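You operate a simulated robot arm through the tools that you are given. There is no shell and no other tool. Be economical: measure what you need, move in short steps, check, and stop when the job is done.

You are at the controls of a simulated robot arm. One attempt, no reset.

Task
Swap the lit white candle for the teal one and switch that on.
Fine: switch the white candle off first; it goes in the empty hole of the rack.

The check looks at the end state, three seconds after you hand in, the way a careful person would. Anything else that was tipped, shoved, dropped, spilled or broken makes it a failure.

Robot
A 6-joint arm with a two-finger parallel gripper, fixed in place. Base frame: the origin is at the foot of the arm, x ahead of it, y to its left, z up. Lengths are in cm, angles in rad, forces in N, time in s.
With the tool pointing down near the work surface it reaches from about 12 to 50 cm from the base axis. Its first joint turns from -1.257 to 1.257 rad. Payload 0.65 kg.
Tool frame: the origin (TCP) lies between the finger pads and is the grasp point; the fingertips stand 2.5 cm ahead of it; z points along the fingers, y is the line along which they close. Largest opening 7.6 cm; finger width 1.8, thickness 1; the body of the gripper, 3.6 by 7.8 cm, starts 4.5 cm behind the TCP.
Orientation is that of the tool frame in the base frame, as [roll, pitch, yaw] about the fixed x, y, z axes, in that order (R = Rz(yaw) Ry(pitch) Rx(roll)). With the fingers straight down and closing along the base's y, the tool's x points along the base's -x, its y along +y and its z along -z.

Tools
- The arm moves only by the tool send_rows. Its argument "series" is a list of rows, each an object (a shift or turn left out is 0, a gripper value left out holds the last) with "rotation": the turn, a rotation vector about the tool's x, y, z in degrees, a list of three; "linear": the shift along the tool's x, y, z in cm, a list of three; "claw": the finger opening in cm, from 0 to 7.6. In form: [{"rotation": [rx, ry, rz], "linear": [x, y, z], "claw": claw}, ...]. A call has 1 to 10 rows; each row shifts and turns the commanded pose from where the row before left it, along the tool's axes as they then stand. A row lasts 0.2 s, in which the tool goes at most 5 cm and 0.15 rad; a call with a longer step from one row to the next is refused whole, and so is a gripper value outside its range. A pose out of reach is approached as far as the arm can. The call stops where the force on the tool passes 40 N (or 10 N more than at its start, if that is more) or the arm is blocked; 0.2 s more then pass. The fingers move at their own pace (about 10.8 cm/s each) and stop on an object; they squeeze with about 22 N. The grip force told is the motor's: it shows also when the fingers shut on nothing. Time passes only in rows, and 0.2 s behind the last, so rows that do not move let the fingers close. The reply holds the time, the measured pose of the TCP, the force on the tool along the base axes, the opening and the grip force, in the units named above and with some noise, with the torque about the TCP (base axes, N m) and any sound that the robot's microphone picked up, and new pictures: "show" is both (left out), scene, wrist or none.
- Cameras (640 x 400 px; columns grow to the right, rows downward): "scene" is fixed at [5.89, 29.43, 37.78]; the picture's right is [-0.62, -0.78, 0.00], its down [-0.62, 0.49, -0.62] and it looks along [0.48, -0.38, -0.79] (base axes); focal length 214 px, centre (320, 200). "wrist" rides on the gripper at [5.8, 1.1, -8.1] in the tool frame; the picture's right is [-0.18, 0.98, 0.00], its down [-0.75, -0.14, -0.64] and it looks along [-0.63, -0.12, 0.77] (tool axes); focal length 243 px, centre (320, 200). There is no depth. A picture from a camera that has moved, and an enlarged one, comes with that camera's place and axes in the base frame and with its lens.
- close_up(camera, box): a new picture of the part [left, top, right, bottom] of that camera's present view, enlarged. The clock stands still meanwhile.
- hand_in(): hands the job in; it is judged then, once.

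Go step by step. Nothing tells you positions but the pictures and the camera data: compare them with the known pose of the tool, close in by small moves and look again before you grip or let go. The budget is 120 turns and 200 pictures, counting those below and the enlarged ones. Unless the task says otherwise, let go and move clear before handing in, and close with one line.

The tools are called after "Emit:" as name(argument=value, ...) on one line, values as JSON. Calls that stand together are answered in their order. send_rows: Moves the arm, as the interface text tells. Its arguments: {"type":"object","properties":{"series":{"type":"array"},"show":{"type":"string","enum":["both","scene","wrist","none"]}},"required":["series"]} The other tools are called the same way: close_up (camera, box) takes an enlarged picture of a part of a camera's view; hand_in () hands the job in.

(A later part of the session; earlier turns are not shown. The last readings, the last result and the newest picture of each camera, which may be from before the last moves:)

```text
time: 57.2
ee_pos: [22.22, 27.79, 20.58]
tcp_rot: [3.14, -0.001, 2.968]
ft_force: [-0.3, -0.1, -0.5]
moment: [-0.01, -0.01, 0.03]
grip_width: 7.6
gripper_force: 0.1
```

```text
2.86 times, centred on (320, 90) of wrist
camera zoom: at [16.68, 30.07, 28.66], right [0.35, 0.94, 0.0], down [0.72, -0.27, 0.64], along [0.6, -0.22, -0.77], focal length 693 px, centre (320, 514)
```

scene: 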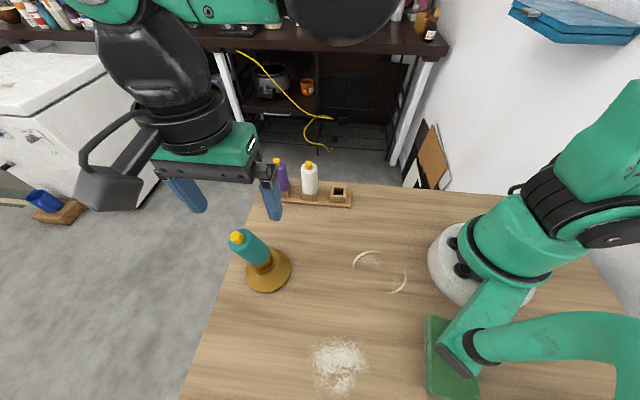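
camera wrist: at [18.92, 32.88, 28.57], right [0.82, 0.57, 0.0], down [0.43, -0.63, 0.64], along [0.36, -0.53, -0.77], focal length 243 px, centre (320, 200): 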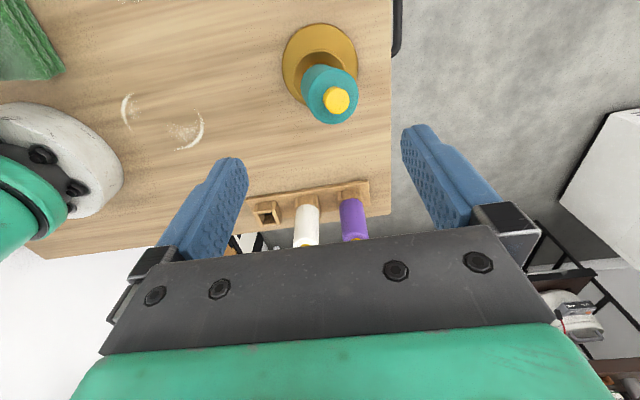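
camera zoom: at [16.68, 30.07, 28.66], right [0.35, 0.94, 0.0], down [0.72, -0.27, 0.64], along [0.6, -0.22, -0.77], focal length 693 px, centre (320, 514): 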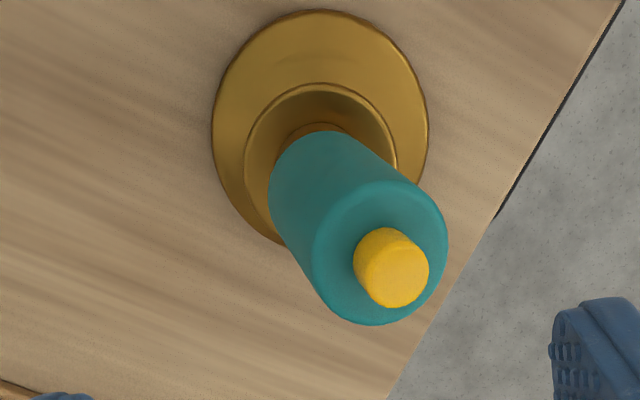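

The lean is now purely along the closing axis. I'll descend with a small y margin, recentre, and close symmetrically.

Emit:
send_rows(series=[{"linear": [0, 0.25, 3]}, {"linear": [0, 0, 3]}, {"linear": [0, 0, 2.5]}, {"linear": [0, -0.25, 1]}, {}], show="wrist")

Emit:
close_up(camera="wrist", box=[220, 20, 420, 260])

```text
time: 58.4
ee_pos: [22.33, 28.08, 11.06]
tcp_rot: [3.139, 0.001, 2.968]
ft_force: [0.4, -0.3, -0.1]
moment: [-0.02, 0.0, -0.03]
grip_width: 7.63
gripper_force: 0.0
camera wrist: at [16.69, 30.14, 19.1], right [0.35, 0.94, 0.0], down [0.72, -0.27, 0.64], along [0.6, -0.22, -0.77], focal length 243 px, centre (320, 200)
```

wrist: 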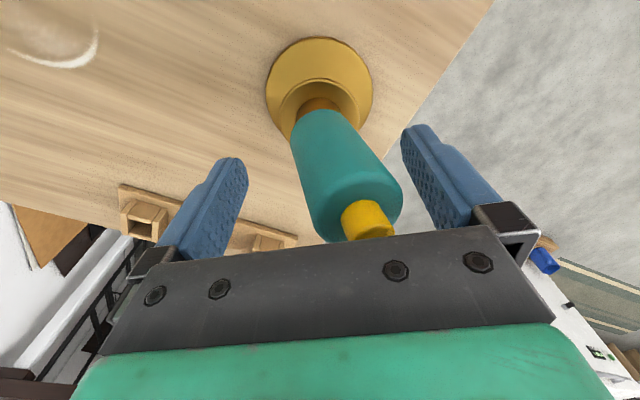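

```text
1.67 times, centred on (320, 140) of wrist
camera zoom: at [16.69, 30.14, 19.1], right [0.35, 0.94, 0.0], down [0.72, -0.27, 0.64], along [0.6, -0.22, -0.77], focal length 404 px, centre (320, 300)
```

zoom: 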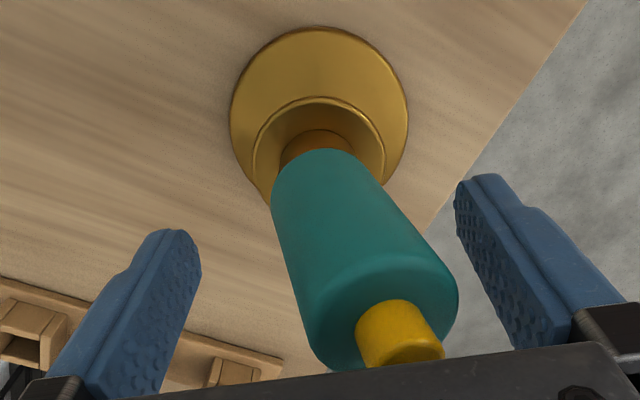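

Emit:
send_rows(series=[{"claw": 6.2}, {"claw": 5.4}, {"claw": 4.8}, {"claw": 4.3}, {"claw": 3.9}, {"claw": 3.6}, {"claw": 3.4}, {"claw": 3.1}, {}], show="wrist")

Emit:
close_up(camera="wrist", box=[220, 20, 420, 260])

Emit:
close_up(camera="scene", box=[220, 210, 300, 280])

```text
time: 60.4
ee_pos: [22.25, 27.93, 11.14]
tcp_rot: [3.14, -0.001, 2.966]
ft_force: [-0.1, 0.0, 0.1]
moment: [0.01, 0.0, 0.01]
grip_width: 3.18
gripper_force: 1.1
camera wrist: at [16.69, 30.15, 19.12], right [0.35, 0.94, 0.0], down [0.72, -0.27, 0.64], along [0.6, -0.22, -0.77], focal length 243 px, centre (320, 200)
```

wrist: 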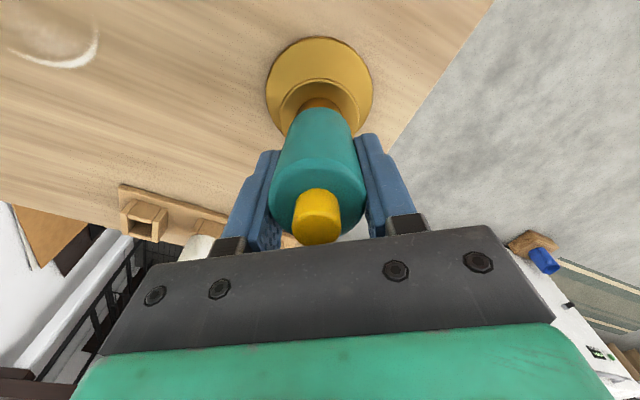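

```text
1.67 times, centred on (320, 140) of wrist
camera zoom: at [16.69, 30.15, 19.12], right [0.35, 0.94, 0.0], down [0.72, -0.27, 0.64], along [0.6, -0.22, -0.77], focal length 404 px, centre (320, 300)
```

zoom: 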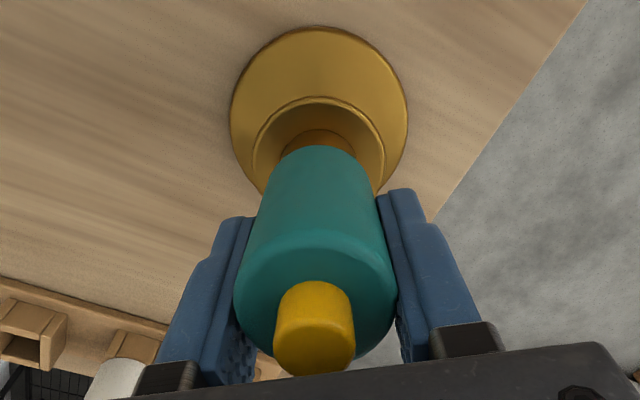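

```text
5.71 times, centred on (260, 245) of scene
camera zoom: at [5.89, 29.43, 37.78], right [-0.62, -0.78, 0.0], down [-0.62, 0.49, -0.62], along [0.48, -0.38, -0.79], focal length 1226 px, centre (663, -57)
```

zoom: 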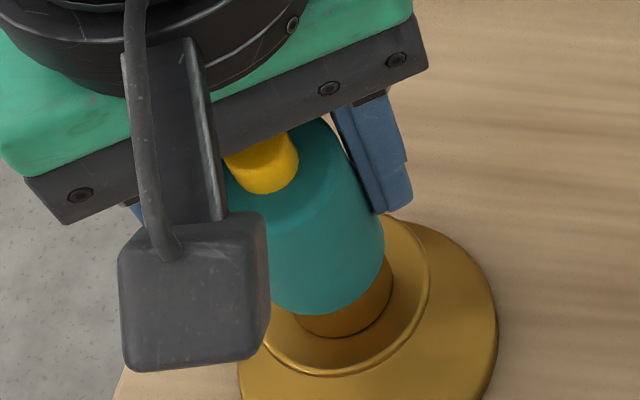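

It rolled round to lean along tool +x, the free direction. So I'll hold it firmly, lift it out, measure the lean in the grip, and cancel it by tilting the tool itself.

Emit:
send_rows(series=[{"claw": 2.4}, {}, {"linear": [0, 0, -0.3]}, {"linear": [0, 0, -0.7]}, {"linear": [0, 0, -1]}, {"linear": [0, 0, -1]}, {"linear": [0, 0, -1]}, {"linear": [0, 0, -1]}, {}])

Emit:
close_up(camera="wrist", box=[220, 20, 420, 260])

Emit:
close_up(camera="scene", box=[220, 190, 300, 290])

```text
time: 62.4
ee_pos: [22.3, 27.96, 16.07]
tcp_rot: [3.14, 0.0, 2.97]
ft_force: [0.4, -0.8, -0.5]
moment: [0.0, 0.02, 0.01]
grip_width: 3.1
gripper_force: 22.2
camera wrist: at [16.62, 30.12, 24.22], right [0.35, 0.94, 0.0], down [0.72, -0.27, 0.64], along [0.6, -0.22, -0.77], focal length 243 px, centre (320, 200)
```

scene: 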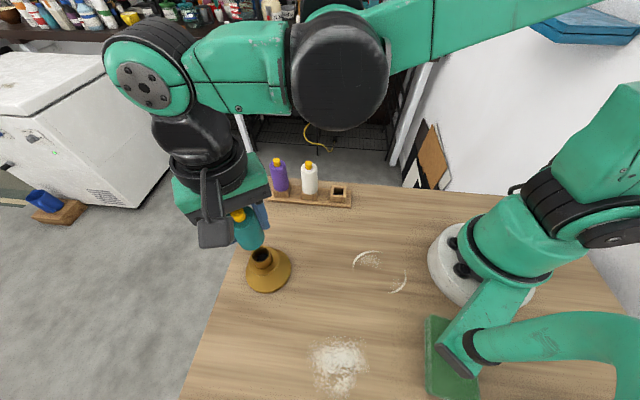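
wrist: 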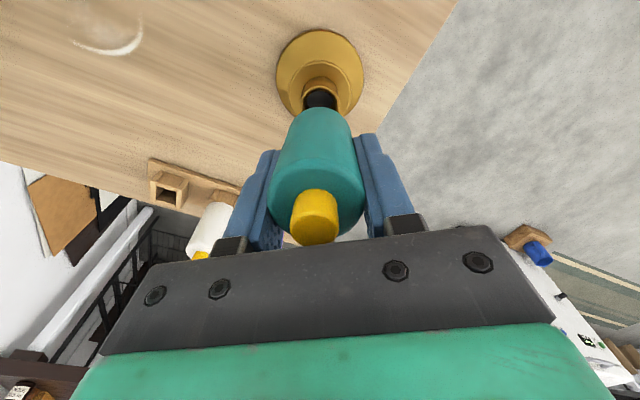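

```text
1.67 times, centred on (320, 140) of wrist
camera zoom: at [16.62, 30.12, 24.22], right [0.35, 0.94, 0.0], down [0.72, -0.27, 0.64], along [0.6, -0.22, -0.77], focal length 404 px, centre (320, 300)
```

zoom: 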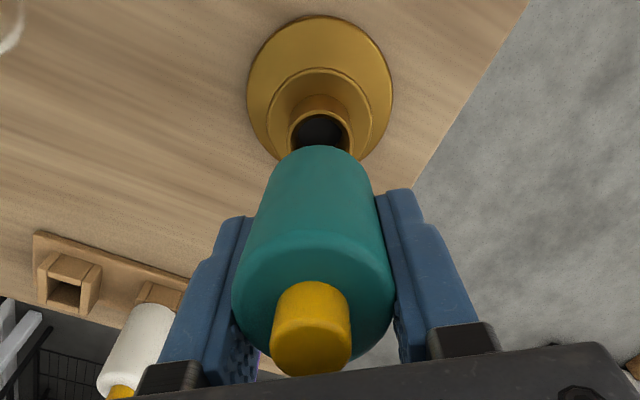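

```text
4.00 times, centred on (260, 240) of scene
camera zoom: at [5.89, 29.43, 37.78], right [-0.62, -0.78, 0.0], down [-0.62, 0.49, -0.62], along [0.48, -0.38, -0.79], focal length 858 px, centre (560, 40)
```

zoom: 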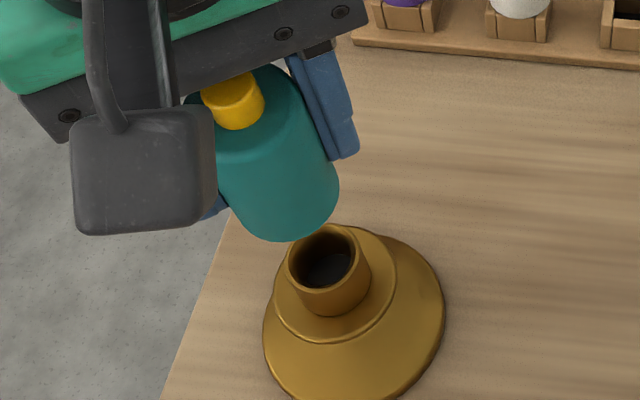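

The candle leans about 7.5° towards tool +x within the grip. I'll tilt the tool +7.5° about its y to make the candle vertical, and check.

Emit:
send_rows(series=[{"linear": [0, 0, -1]}, {"rotation": [0, 3.75, 0]}, {"rotation": [0, 3.75, 0]}, {}])

Emit:
close_up(camera="wrist", box=[220, 20, 420, 260])

Emit:
close_up(camera="scene", box=[220, 190, 300, 290])

```text
time: 63.4
ee_pos: [22.17, 27.91, 17.15]
tcp_rot: [3.14, -0.134, 2.966]
ft_force: [-1.2, 0.0, -1.5]
moment: [-0.03, -0.01, 0.03]
grip_width: 3.12
gripper_force: 21.6
camera wrist: at [17.7, 29.96, 25.88], right [0.35, 0.94, -0.02], down [0.79, -0.28, 0.54], along [0.5, -0.21, -0.84], focal length 243 px, centre (320, 200)
```

scene: 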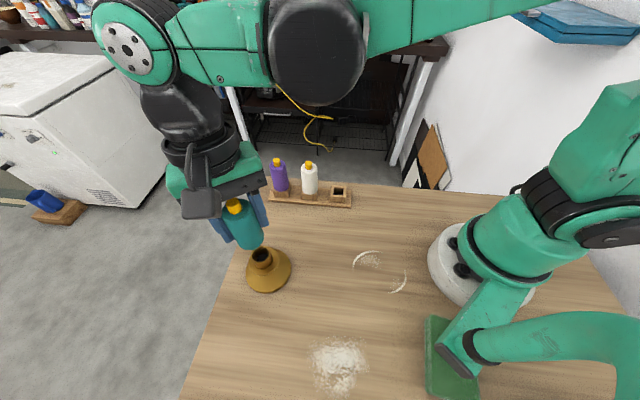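
wrist: 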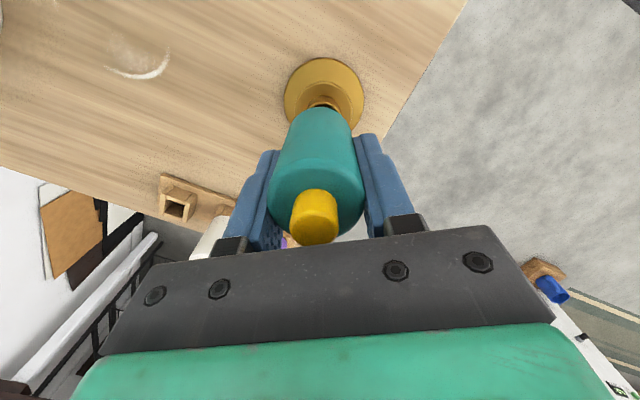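

```text
1.67 times, centred on (320, 140) of wrist
camera zoom: at [17.7, 29.96, 25.88], right [0.35, 0.94, -0.02], down [0.79, -0.28, 0.54], along [0.5, -0.21, -0.84], focal length 404 px, centre (320, 300)
```

zoom: 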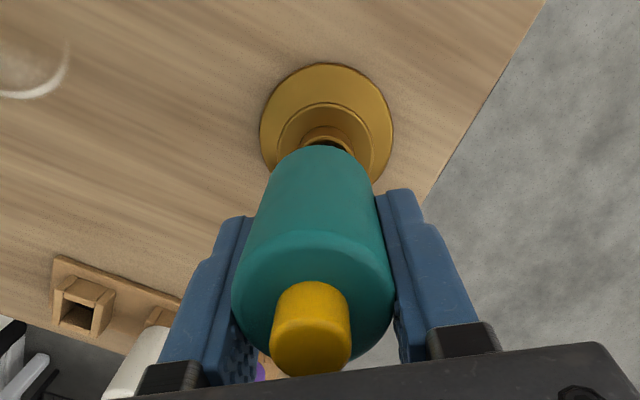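

```text
4.00 times, centred on (260, 240) of scene
camera zoom: at [5.89, 29.43, 37.78], right [-0.62, -0.78, 0.0], down [-0.62, 0.49, -0.62], along [0.48, -0.38, -0.79], focal length 858 px, centre (560, 40)
```

zoom: 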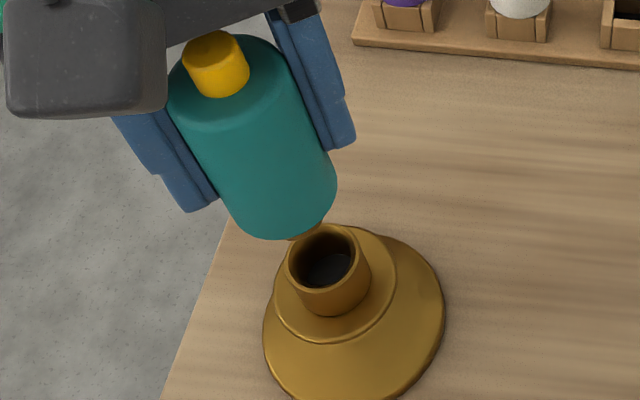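

By the scene and wrist geometry the candle is now vertical within a couple of degrees. Compensating for the tool tilt, I'll shift it about 0.6 cm over the bore and lower to just above the rim.

Emit:
send_rows(series=[{"linear": [-0.595, 0.1, -0.08]}, {"linear": [-0.13, 0, 0.99]}, {"linear": [-0.13, 0, 0.99]}, {}], show="none")

Emit:
close_up(camera="scene", box=[220, 200, 300, 290])

Emit:
close_up(camera="wrist", box=[250, 20, 390, 140])

```text
time: 64.4
ee_pos: [22.89, 27.94, 15.2]
tcp_rot: [3.14, -0.132, 2.967]
ft_force: [-0.2, -0.5, -0.3]
moment: [0.03, -0.03, 0.04]
grip_width: 3.1
gripper_force: 21.7
```

```text
4.44 times, centred on (260, 245) of scene
camera zoom: at [5.89, 29.43, 37.78], right [-0.62, -0.78, 0.0], down [-0.62, 0.49, -0.62], along [0.48, -0.38, -0.79], focal length 953 px, centre (587, 0)
```

zoom: 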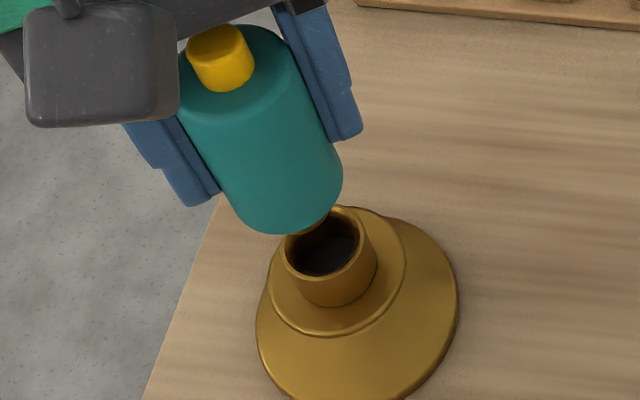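

```text
3.33 times, centred on (320, 80) of wrist
camera zoom: at [18.34, 29.92, 23.87], right [0.35, 0.94, -0.02], down [0.79, -0.28, 0.54], along [0.5, -0.21, -0.84], focal length 809 px, centre (320, 600)
```

zoom: 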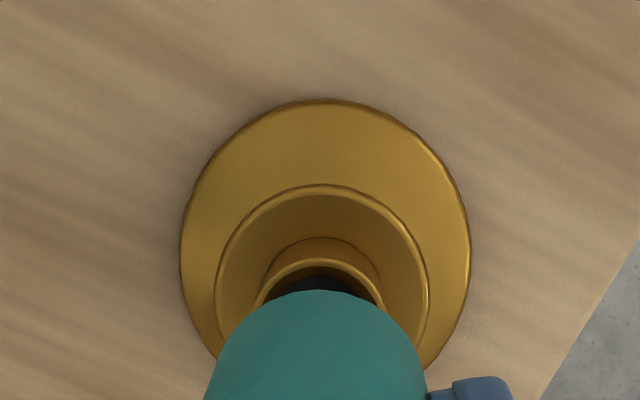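

It looks close to aligned, needing about +0.1 in x and -0.07 in y. I'll lower vertically in small steps.

Emit:
send_rows(series=[{"linear": [0.033, -0.07, 0.51]}, {"linear": [-0.066, 0, 0.4955]}, {"linear": [-0.066, 0, 0.4955]}, {"linear": [-0.066, 0, 0.4955]}, {}], show="none")

Emit:
close_up(camera="scene", box=[220, 200, 300, 290])

Emit:
close_up(camera="wrist", box=[250, 20, 390, 140])

```text
time: 65.6
ee_pos: [22.79, 27.86, 13.1]
tcp_rot: [3.139, -0.13, 2.968]
ft_force: [0.7, 1.0, -1.1]
moment: [0.01, 0.0, -0.02]
grip_width: 3.11
gripper_force: 22.0
```

```text
4.44 times, centred on (260, 245) of scene
camera zoom: at [5.89, 29.43, 37.78], right [-0.62, -0.78, 0.0], down [-0.62, 0.49, -0.62], along [0.48, -0.38, -0.79], focal length 953 px, centre (587, 0)
```

zoom: 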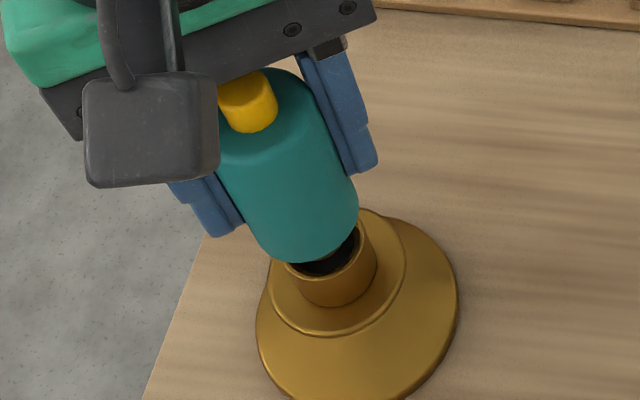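

```text
3.33 times, centred on (320, 80) of wrist
camera zoom: at [18.24, 29.85, 21.87], right [0.35, 0.94, -0.02], down [0.79, -0.28, 0.54], along [0.5, -0.21, -0.84], focal length 809 px, centre (320, 600)
```

zoom: 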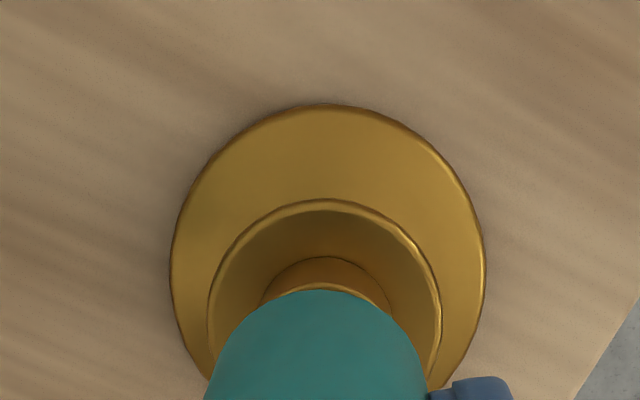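

Emit:
send_rows(series=[{"linear": [-0.04, 0, 0.2973]}, {"linear": [-0.04, 0, 0.2973]}, {"linear": [-0.04, 0, 0.2973]}, {}], show="none")

Emit:
close_up(camera="scene", box=[220, 200, 300, 290])

```text
time: 66.6
ee_pos: [22.68, 27.87, 12.28]
tcp_rot: [3.138, -0.13, 2.966]
ft_force: [0.0, -0.5, -0.5]
moment: [0.0, -0.03, -0.02]
grip_width: 3.08
gripper_force: 22.5
```

```text
4.44 times, centred on (260, 245) of scene
camera zoom: at [5.89, 29.43, 37.78], right [-0.62, -0.78, 0.0], down [-0.62, 0.49, -0.62], along [0.48, -0.38, -0.79], focal length 953 px, centre (587, 0)
```

zoom: 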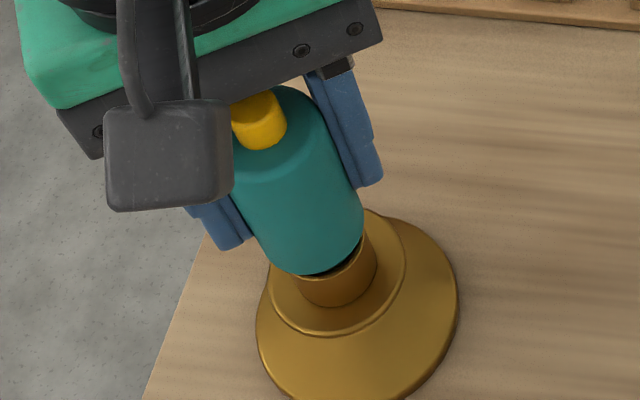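

Emit:
send_rows(series=[{"linear": [-0.026, 0, 0.198]}, {"linear": [-0.026, 0, 0.198]}, {"linear": [-0.013, 0, 0.099]}, {}], show="none")

Emit:
close_up(camera="scene", box=[220, 200, 300, 290])

```text
time: 67.6
ee_pos: [22.74, 27.9, 11.76]
tcp_rot: [3.14, -0.132, 2.967]
ft_force: [1.2, -0.7, -1.9]
moment: [0.0, -0.13, 0.0]
grip_width: 3.09
gripper_force: 22.3
```

```text
4.44 times, centred on (260, 245) of scene
camera zoom: at [5.89, 29.43, 37.78], right [-0.62, -0.78, 0.0], down [-0.62, 0.49, -0.62], along [0.48, -0.38, -0.79], focal length 953 px, centre (587, 0)
```

zoom: 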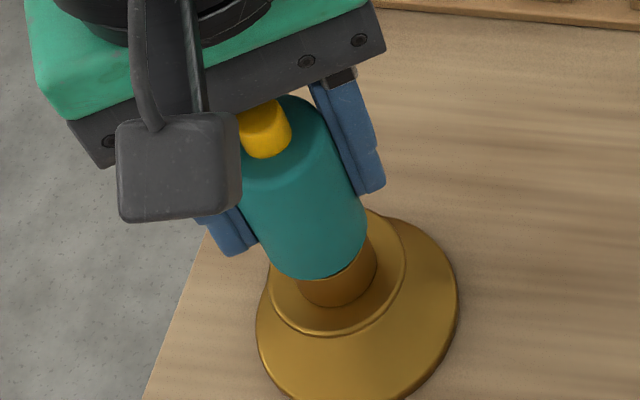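

Emit:
send_rows(series=[{"linear": [-0.01, 0, 0.08]}, {"linear": [-0.01, 0, 0.08]}, {}], show="none")

```text
time: 68.4
ee_pos: [22.63, 27.84, 11.63]
tcp_rot: [3.14, -0.13, 2.967]
ft_force: [2.2, -0.8, -1.2]
moment: [-0.07, -0.1, 0.01]
grip_width: 3.1
gripper_force: 22.7
```

Emit:
send_rows(series=[{"linear": [-0.01, 0, 0.08]}, {"linear": [-0.01, 0, 0.08]}, {}], show="none")

Emit:
close_up(camera="scene", box=[220, 200, 300, 290])

Emit:
close_up(camera="wrist", box=[220, 20, 420, 260])

```text
time: 69.2
ee_pos: [22.72, 27.9, 11.36]
tcp_rot: [3.14, -0.132, 2.968]
ft_force: [4.7, -2.2, 0.4]
moment: [-0.12, -0.29, 0.02]
grip_width: 3.09
gripper_force: 22.3
```

```text
4.44 times, centred on (260, 245) of scene
camera zoom: at [5.89, 29.43, 37.78], right [-0.62, -0.78, 0.0], down [-0.62, 0.49, -0.62], along [0.48, -0.38, -0.79], focal length 953 px, centre (587, 0)
```

zoom: 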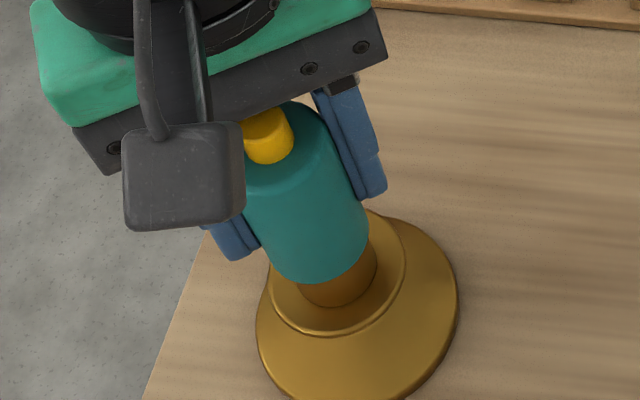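

```text
1.67 times, centred on (320, 140) of wrist
camera zoom: at [18.21, 29.85, 20.15], right [0.35, 0.94, -0.02], down [0.79, -0.28, 0.54], along [0.5, -0.21, -0.84], focal length 404 px, centre (320, 300)
```

zoom: 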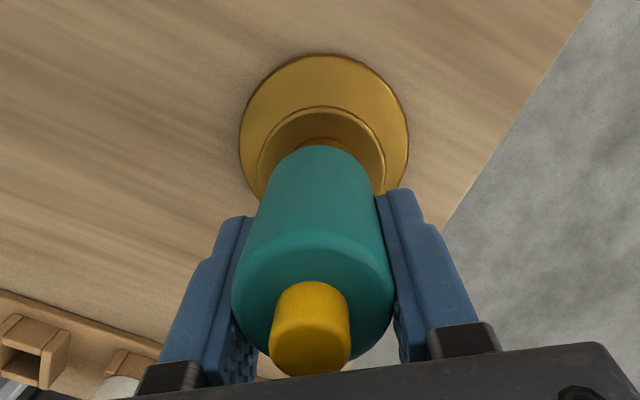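

Light side contact: the bore is pushing +x and slightly -y. I'll shift the tool that way and re-read.

Emit:
send_rows(series=[{"linear": [-0.12, -0.05, -0.016]}, {}], show="none")

```text
time: 69.8
ee_pos: [22.8, 27.87, 11.4]
tcp_rot: [3.141, -0.131, 2.967]
ft_force: [-0.2, -0.8, -0.6]
moment: [-0.01, -0.01, 0.01]
grip_width: 3.12
gripper_force: 22.0
```

Emit:
send_rows(series=[{"linear": [-0.018, -0.02, 0.08]}, {"linear": [-0.01, 0, 0.08]}, {}], show="none")

```text
time: 70.6
ee_pos: [22.72, 27.61, 11.24]
tcp_rot: [3.14, -0.129, 2.967]
ft_force: [0.3, -0.6, -0.7]
moment: [-0.01, 0.01, 0.01]
grip_width: 3.12
gripper_force: 22.0
```

Emit:
send_rows(series=[{"linear": [-0.01, 0, 0.08]}, {"linear": [-0.01, 0, 0.08]}, {}], show="none")

Emit:
close_up(camera="scene", box=[220, 200, 300, 290])

```text
time: 71.4
ee_pos: [22.71, 27.75, 11.08]
tcp_rot: [3.141, -0.131, 2.968]
ft_force: [0.5, -0.3, -0.4]
moment: [-0.01, 0.01, 0.0]
grip_width: 3.11
gripper_force: 21.6
```

```text
4.44 times, centred on (260, 245) of scene
camera zoom: at [5.89, 29.43, 37.78], right [-0.62, -0.78, 0.0], down [-0.62, 0.49, -0.62], along [0.48, -0.38, -0.79], focal length 953 px, centre (587, 0)
```

zoom: 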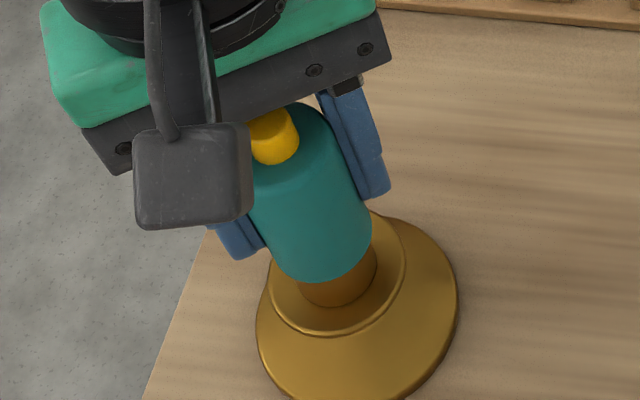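

Emit:
send_rows(series=[{"linear": [-0.01, 0, 0.08]}, {"linear": [-0.01, 0, 0.08]}, {"linear": [-0.01, 0, 0.08]}, {}], show="none")

```text
time: 72.4
ee_pos: [22.8, 27.88, 10.89]
tcp_rot: [3.14, -0.131, 2.97]
ft_force: [-4.2, 3.4, -5.9]
moment: [-0.06, -0.23, -0.01]
grip_width: 3.09
gripper_force: 22.3
```

Emit:
close_up(camera="scene", box=[220, 200, 300, 290])

Emit:
close_up(camera="wrist", box=[220, 20, 420, 260])

```text
4.44 times, centred on (260, 245) of scene
camera zoom: at [5.89, 29.43, 37.78], right [-0.62, -0.78, 0.0], down [-0.62, 0.49, -0.62], along [0.48, -0.38, -0.79], focal length 953 px, centre (587, 0)
```

zoom: 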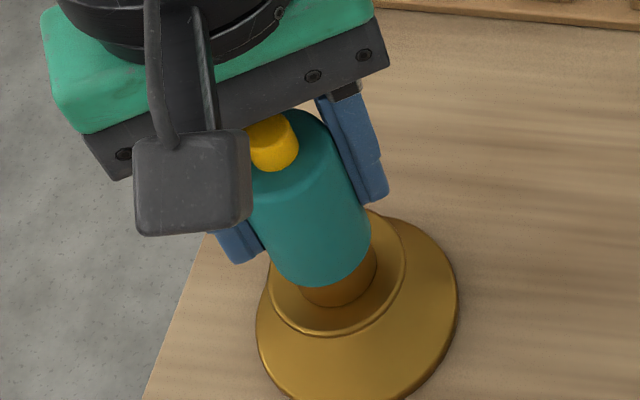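

```text
1.67 times, centred on (320, 140) of wrist
camera zoom: at [18.37, 29.8, 19.57], right [0.35, 0.94, -0.02], down [0.79, -0.28, 0.54], along [0.5, -0.21, -0.84], focal length 404 px, centre (320, 300)
```

zoom: 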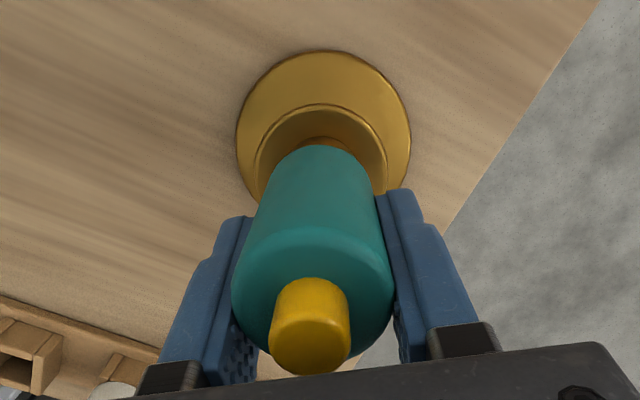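

Emit:
send_rows(series=[{"linear": [-0.006, 0, 0.05]}, {}, {}], show="none")

```text
time: 73.2
ee_pos: [22.8, 27.79, 10.79]
tcp_rot: [3.14, -0.132, 2.969]
ft_force: [-3.3, 1.0, 20.0]
moment: [-0.03, 0.18, -0.05]
grip_width: 3.09
gripper_force: 22.3
```

Seated, with 20 N centred. I'll ease to a light load and then open slowly.

Emit:
send_rows(series=[{"linear": [0.045, 0, -0.03]}, {}], show="none")

```text
time: 73.8
ee_pos: [22.91, 27.77, 10.88]
tcp_rot: [3.139, -0.129, 2.966]
ft_force: [10.6, 11.6, -4.9]
moment: [0.21, 0.05, -0.14]
grip_width: 3.11
gripper_force: 22.0
```

Emit:
send_rows(series=[{"linear": [-0.03, 0.035, 0]}, {}], show="none")

```text
time: 74.4
ee_pos: [22.81, 27.76, 10.84]
tcp_rot: [3.14, -0.131, 2.967]
ft_force: [-0.3, -0.3, 2.3]
moment: [-0.02, 0.03, -0.04]
grip_width: 3.11
gripper_force: 21.8
```

Nearly force-free with light seating contact. Opening slowly now.

Emit:
send_rows(series=[{"claw": 3.2}, {"claw": 3.3}, {"claw": 3.4}, {"claw": 3.5}, {}], show="wrist")

Emit:
close_up(camera="scene", box=[220, 200, 300, 290])

```text
time: 75.6
ee_pos: [22.77, 27.81, 10.72]
tcp_rot: [3.14, -0.13, 2.967]
ft_force: [-0.3, 0.2, 0.2]
moment: [-0.03, -0.01, -0.02]
grip_width: 3.51
gripper_force: 0.0
camera wrist: at [18.34, 29.82, 19.58], right [0.35, 0.94, -0.02], down [0.79, -0.28, 0.54], along [0.5, -0.21, -0.84], focal length 243 px, centre (320, 200)
```

wrist: 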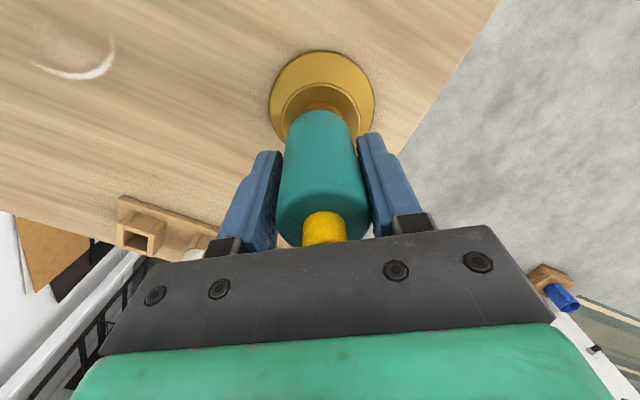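

```text
4.44 times, centred on (260, 245) of scene
camera zoom: at [5.89, 29.43, 37.78], right [-0.62, -0.78, 0.0], down [-0.62, 0.49, -0.62], along [0.48, -0.38, -0.79], focal length 953 px, centre (587, 0)
```

zoom: 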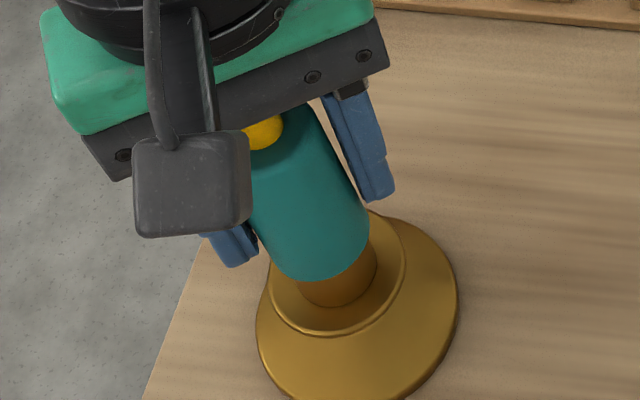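

On release it tipped about 8° to line up with the tool axis, so something keeps it from standing flush. I'll grip it now that it's square with the tool, lift it out along its axis, return the tool to vertical, and inspect the bore and peg.

Emit:
send_rows(series=[{"claw": 3.3}, {"claw": 2.6}, {}, {"linear": [0, 0, -0.5]}, {"linear": [0, 0, -1]}, {"linear": [0, 0, -1.5]}, {"linear": [0, 0, -2]}, {"rotation": [0, -3.75, 0]}, {"rotation": [0, -3.75, 0]}, {"linear": [0, 0, -3]}])

Emit:
close_up(camera="scene", box=[245, 235, 295, 285])

Emit:
close_up(camera="wrist", box=[220, 20, 420, 260])

```text
time: 77.8
ee_pos: [23.58, 27.72, 18.81]
tcp_rot: [3.141, 0.001, 2.968]
ft_force: [0.1, -0.5, -0.2]
moment: [0.0, -0.01, -0.01]
grip_width: 3.14
gripper_force: 21.9
camera wrist: at [18.05, 29.87, 26.85], right [0.35, 0.94, 0.0], down [0.72, -0.27, 0.64], along [0.6, -0.22, -0.77], focal length 243 px, centre (320, 200)
```

scene: 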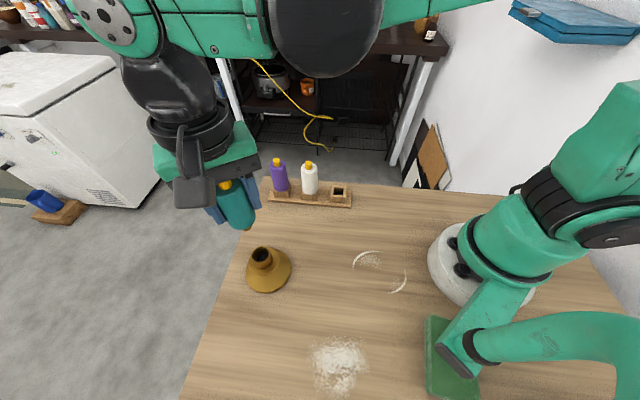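
wrist: 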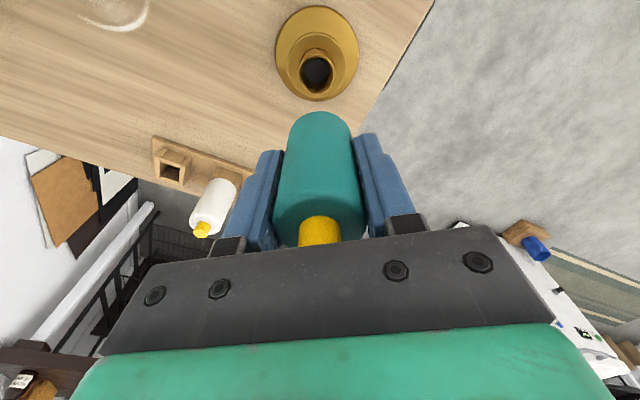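

```text
8.00 times, centred on (270, 260) of scene
camera zoom: at [5.89, 29.43, 37.78], right [-0.62, -0.78, 0.0], down [-0.62, 0.49, -0.62], along [0.48, -0.38, -0.79], focal length 1716 px, centre (720, -280)
```

zoom: 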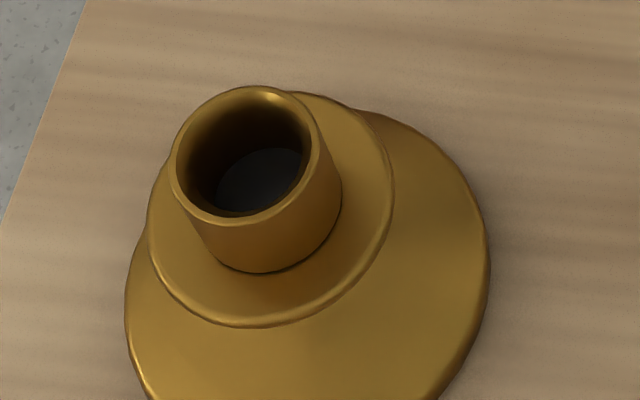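

```text
1.67 times, centred on (320, 140) of wrist
camera zoom: at [18.05, 29.87, 26.85], right [0.35, 0.94, 0.0], down [0.72, -0.27, 0.64], along [0.6, -0.22, -0.77], focal length 404 px, centre (320, 300)
```

zoom: 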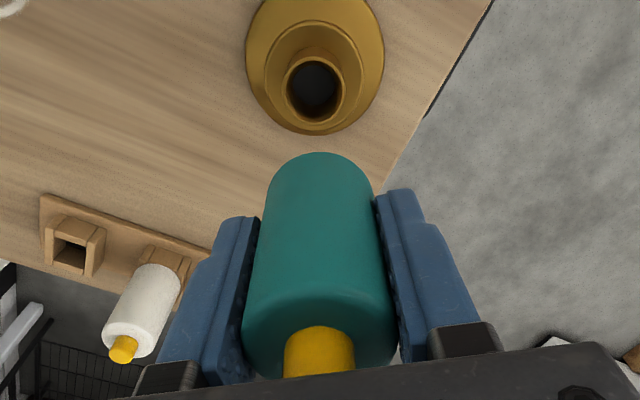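

Now the candle sits in the grip exactly as the white one did, and the tool is vertical. I have a reference view: just after lifting the white one straight up at z=17.3, the bore was centred at (320,130) in this same zoom. I'll reproduce that view to centre the peg.

Emit:
send_rows(series=[{"linear": [0.72, 0, 0.75]}, {"linear": [0.72, 0, 0.75]}, {}], show="none")

Emit:
close_up(camera="wrist", box=[220, 20, 420, 260])

Emit:
close_up(camera="scene", box=[210, 170, 300, 290])

```text
time: 78.6
ee_pos: [22.08, 28.0, 17.32]
tcp_rot: [3.139, 0.001, 2.967]
ft_force: [1.0, -0.3, -1.1]
moment: [0.01, -0.01, -0.01]
grip_width: 3.12
gripper_force: 21.7
```

```text
1.67 times, centred on (320, 140) of wrist
camera zoom: at [16.54, 30.14, 25.31], right [0.35, 0.94, 0.0], down [0.72, -0.27, 0.64], along [0.6, -0.22, -0.77], focal length 404 px, centre (320, 300)
```

zoom: 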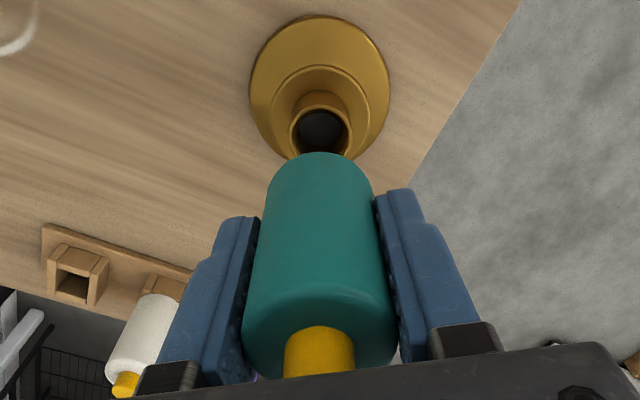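

```text
3.33 times, centred on (255, 230) of scene
camera zoom: at [5.89, 29.43, 37.78], right [-0.62, -0.78, 0.0], down [-0.62, 0.49, -0.62], along [0.48, -0.38, -0.79], focal length 715 px, centre (537, 100)
```

zoom: 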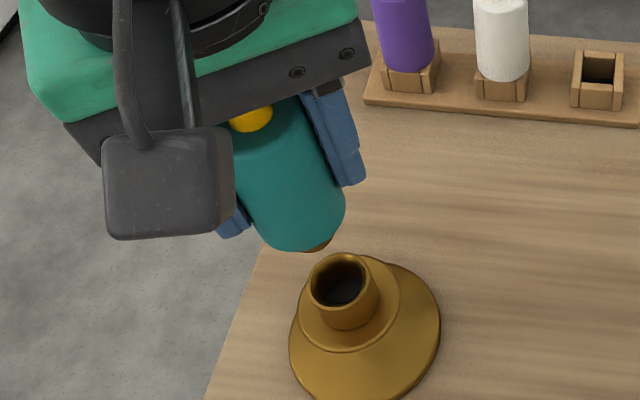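

The view matches the white reference almost to the pixel. I'll lower straight down.

Emit:
send_rows(series=[{"linear": [0, 0, 1]}, {"linear": [0, 0, 1]}, {"linear": [0, 0, 1]}, {"linear": [0, 0, 0.8]}, {"linear": [0, 0, 0.7]}, {"linear": [0, 0, 0.5]}, {}], show="none")

Emit:
send_rows(series=[{"linear": [0, 0, 0.2]}, {"linear": [0, 0, 0.2]}, {}], show="none")

Emit:
close_up(camera="wrist", box=[220, 20, 420, 260])

Emit:
close_up(camera="scene", box=[220, 200, 300, 290])

```text
time: 80.2
ee_pos: [22.07, 27.96, 12.16]
tcp_rot: [3.141, 0.0, 2.967]
ft_force: [0.9, 0.4, -2.5]
moment: [0.01, 0.02, -0.03]
grip_width: 3.15
gripper_force: 22.3
```

```text
time: 81.0
ee_pos: [22.04, 27.85, 11.85]
tcp_rot: [3.139, -0.001, 2.969]
ft_force: [1.8, -1.0, -0.8]
moment: [0.01, -0.06, -0.01]
grip_width: 3.13
gripper_force: 22.2
```

```text
1.67 times, centred on (320, 140) of wrist
camera zoom: at [16.55, 30.09, 19.88], right [0.35, 0.94, 0.0], down [0.72, -0.27, 0.64], along [0.6, -0.22, -0.77], focal length 404 px, centre (320, 300)
```

zoom: 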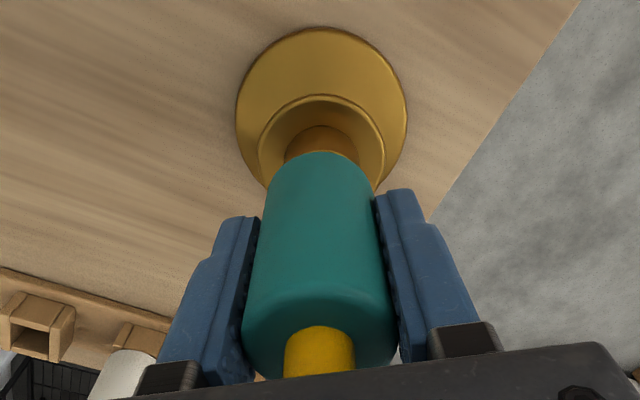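

```text
4.44 times, centred on (260, 245) of scene
camera zoom: at [5.89, 29.43, 37.78], right [-0.62, -0.78, 0.0], down [-0.62, 0.49, -0.62], along [0.48, -0.38, -0.79], focal length 953 px, centre (587, 0)
```

zoom: 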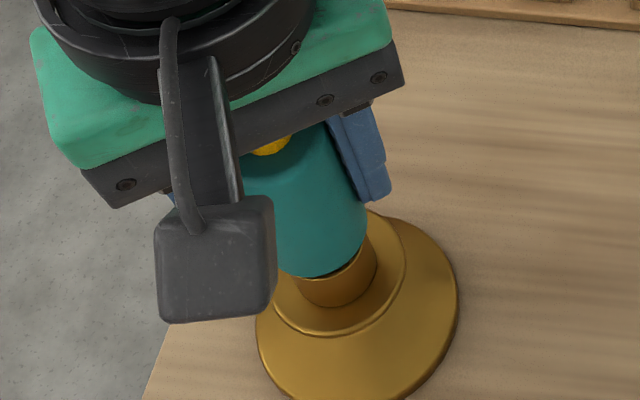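

Emit:
send_rows(series=[{"linear": [-0.06, -0.02, 0.1]}, {"linear": [0, 0, 0.1]}, {}], show="none")

```text
time: 81.8
ee_pos: [22.09, 27.97, 11.61]
tcp_rot: [3.141, -0.001, 2.966]
ft_force: [0.6, 0.4, -0.6]
moment: [0.0, 0.0, -0.02]
grip_width: 3.14
gripper_force: 22.0
```

Emit:
send_rows(series=[{"linear": [0, 0, 0.1]}, {"linear": [0, 0, 0.1]}, {}], show="none")

```text
time: 82.6
ee_pos: [22.05, 27.94, 11.39]
tcp_rot: [3.14, 0.0, 2.967]
ft_force: [-0.3, -1.1, -1.5]
moment: [0.0, -0.03, 0.02]
grip_width: 3.15
gripper_force: 21.9
```

Emit:
send_rows(series=[{"linear": [-0.02, 0, 0.08]}, {"linear": [0, 0, 0.08]}, {}], show="none")

```text
time: 83.4
ee_pos: [22.1, 28.05, 11.23]
tcp_rot: [3.142, -0.001, 2.967]
ft_force: [-0.3, 0.2, -0.9]
moment: [-0.03, 0.04, 0.01]
grip_width: 3.12
gripper_force: 22.0
```

Emit:
send_rows(series=[{"linear": [0, 0, 0.07]}, {"linear": [0, 0, 0.07]}, {}], show="none")

Emit:
close_up(camera="scene", box=[220, 200, 300, 290])

```text
time: 84.2
ee_pos: [22.07, 27.96, 11.12]
tcp_rot: [3.14, -0.001, 2.969]
ft_force: [0.4, 0.4, -0.9]
moment: [0.04, 0.02, -0.01]
grip_width: 3.11
gripper_force: 21.7
```

```text
4.44 times, centred on (260, 245) of scene
camera zoom: at [5.89, 29.43, 37.78], right [-0.62, -0.78, 0.0], down [-0.62, 0.49, -0.62], along [0.48, -0.38, -0.79], focal length 953 px, centre (587, 0)
```

zoom: 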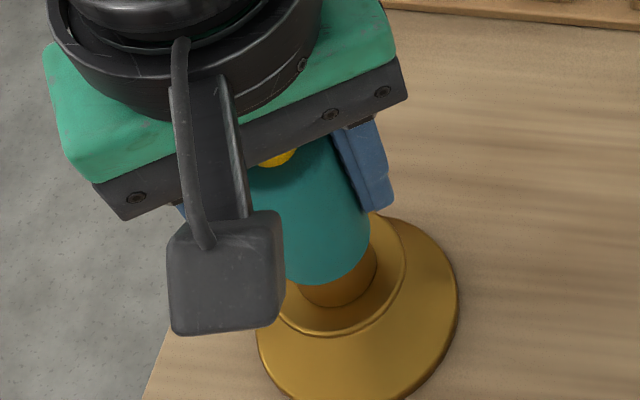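

Emit:
send_rows(series=[{"linear": [0, 0, 0.06]}, {"linear": [0, 0, 0.06]}, {}], show="none")

```text
time: 85.0
ee_pos: [22.06, 27.83, 10.97]
tcp_rot: [3.141, 0.001, 2.967]
ft_force: [-0.5, 0.1, -0.1]
moment: [0.0, 0.0, 0.01]
grip_width: 3.13
gripper_force: 22.2
```

Emit:
send_rows(series=[{"linear": [0, 0, 0.06]}, {"linear": [0, 0, 0.05]}, {}], show="none")

```text
time: 85.8
ee_pos: [22.18, 27.9, 10.78]
tcp_rot: [3.14, 0.0, 2.968]
ft_force: [0.0, 0.7, -0.1]
moment: [-0.01, 0.01, 0.05]
grip_width: 3.12
gripper_force: 22.3
```

Emit:
send_rows(series=[{"linear": [0, 0, 0.05]}, {"linear": [0, 0, 0.05]}, {}], show="none")

Emit:
close_up(camera="scene", box=[220, 200, 300, 290])

```text
time: 86.6
ee_pos: [22.13, 27.87, 10.87]
tcp_rot: [3.141, -0.001, 2.966]
ft_force: [-0.2, 0.2, -0.1]
moment: [-0.02, 0.01, 0.01]
grip_width: 3.11
gripper_force: 22.2
```

```text
4.44 times, centred on (260, 245) of scene
camera zoom: at [5.89, 29.43, 37.78], right [-0.62, -0.78, 0.0], down [-0.62, 0.49, -0.62], along [0.48, -0.38, -0.79], focal length 953 px, centre (587, 0)
```

zoom: 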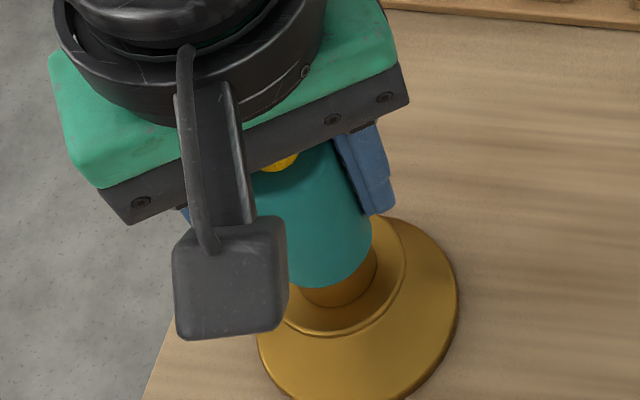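

Emit:
send_rows(series=[{"linear": [0, 0, 0.05]}, {"linear": [0, 0, 0.05]}, {}], show="none")

```text
time: 87.4
ee_pos: [21.95, 27.87, 10.75]
tcp_rot: [3.139, 0.0, 2.967]
ft_force: [0.0, 0.1, 1.0]
moment: [-0.01, 0.02, 0.0]
grip_width: 3.13
gripper_force: 21.8
```

Emit:
send_rows(series=[{"linear": [0, 0, 0.04]}, {"linear": [0, 0, 0.04]}, {}], show="none")

```text
time: 88.2
ee_pos: [22.31, 28.0, 10.71]
tcp_rot: [3.138, 0.002, 2.965]
ft_force: [15.8, 4.0, 6.5]
moment: [0.02, -0.4, 0.17]
grip_width: 3.13
gripper_force: 21.6
```

Emit:
send_rows(series=[{"linear": [-0.04, 0, -0.03]}, {}], show="none")

```text
time: 88.8
ee_pos: [22.29, 27.92, 10.74]
tcp_rot: [3.139, -0.002, 2.966]
ft_force: [0.4, -0.1, 2.3]
moment: [-0.02, 0.0, -0.02]
grip_width: 3.11
gripper_force: 22.0
```

Emit:
send_rows(series=[{"linear": [0, 0, 0.03]}, {}], show="wrist")

Emit:
close_up(camera="wrist", box=[220, 20, 420, 260])

Emit:
close_up(camera="scene", box=[220, 200, 300, 290])

```text
time: 89.4
ee_pos: [22.31, 27.88, 10.55]
tcp_rot: [3.14, -0.001, 2.967]
ft_force: [-3.6, -1.0, 17.7]
moment: [-0.05, -0.02, 0.01]
grip_width: 3.1
gripper_force: 22.1
camera wrist: at [16.66, 30.07, 18.68], right [0.35, 0.94, 0.0], down [0.72, -0.27, 0.64], along [0.6, -0.22, -0.77], focal length 243 px, centre (320, 200)
```

wrist: 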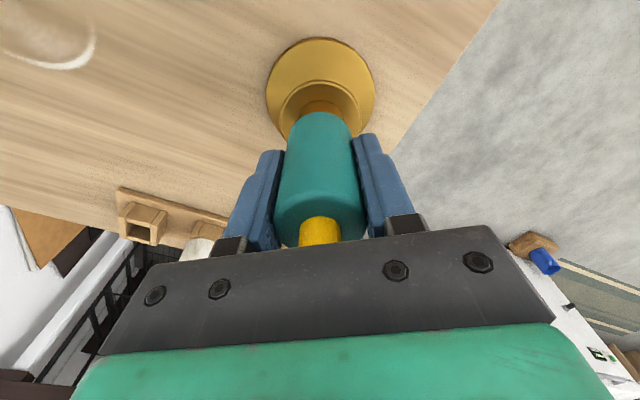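

```text
1.67 times, centred on (320, 140) of wrist
camera zoom: at [16.66, 30.07, 18.68], right [0.35, 0.94, 0.0], down [0.72, -0.27, 0.64], along [0.6, -0.22, -0.77], focal length 404 px, centre (320, 300)
```

zoom: 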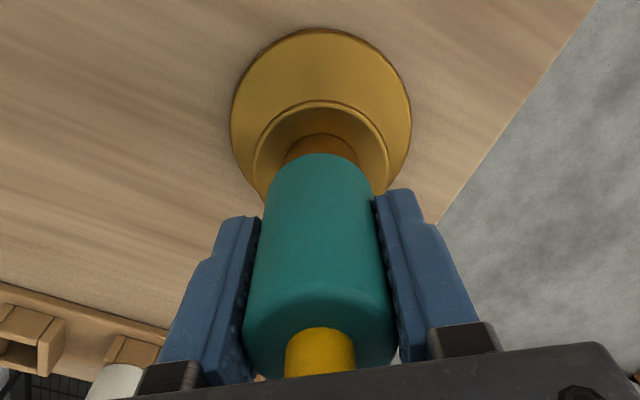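

```text
4.44 times, centred on (260, 245) of scene
camera zoom: at [5.89, 29.43, 37.79], right [-0.62, -0.78, 0.0], down [-0.62, 0.49, -0.62], along [0.48, -0.38, -0.79], focal length 953 px, centre (587, 0)
```

zoom: 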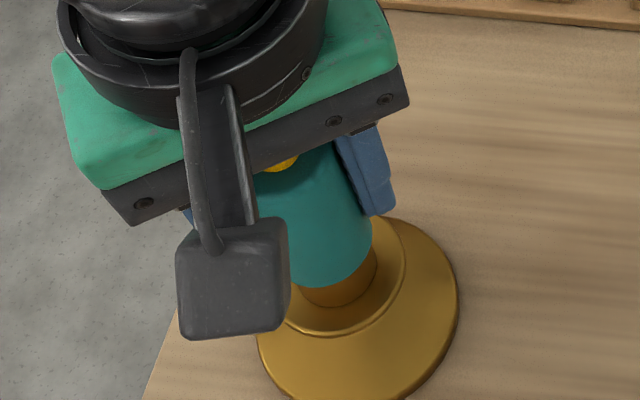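

Clean vertical load now, with the arc below its previous level, so it's properly seated and upright. I'll ease slightly and open in tiny steps.

Emit:
send_rows(series=[{"linear": [0, 0, -0.02]}, {"claw": 3.15}, {"claw": 3.25}, {"claw": 3.35}, {"claw": 3.45}, {}], show="none")

Emit:
close_up(camera="wrist", box=[220, 20, 420, 260])

Emit:
close_up(camera="scene", box=[220, 200, 300, 290])

```text
time: 90.8
ee_pos: [22.3, 27.88, 10.62]
tcp_rot: [3.14, 0.002, 2.966]
ft_force: [0.7, 0.3, -0.2]
moment: [-0.01, 0.02, 0.05]
grip_width: 3.49
gripper_force: 0.0
```

```text
1.67 times, centred on (320, 140) of wrist
camera zoom: at [16.64, 30.06, 18.67], right [0.35, 0.94, 0.0], down [0.72, -0.27, 0.64], along [0.6, -0.22, -0.77], focal length 404 px, centre (320, 300)
```

zoom: 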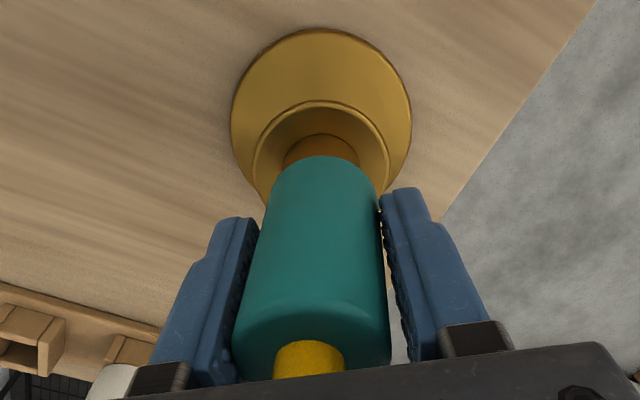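

```text
4.44 times, centred on (260, 245) of scene
camera zoom: at [5.89, 29.43, 37.78], right [-0.62, -0.78, 0.0], down [-0.62, 0.49, -0.62], along [0.48, -0.38, -0.79], focal length 953 px, centre (587, 0)
```

zoom: 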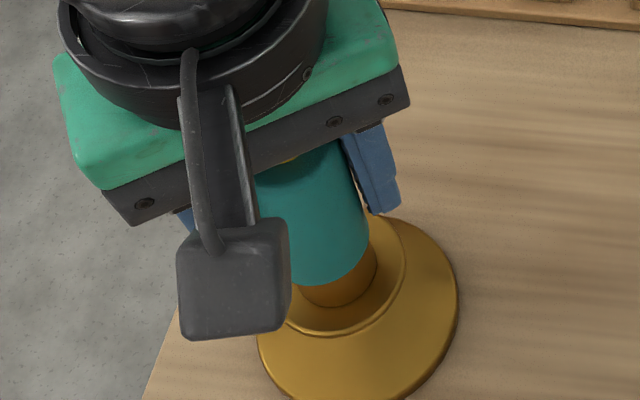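

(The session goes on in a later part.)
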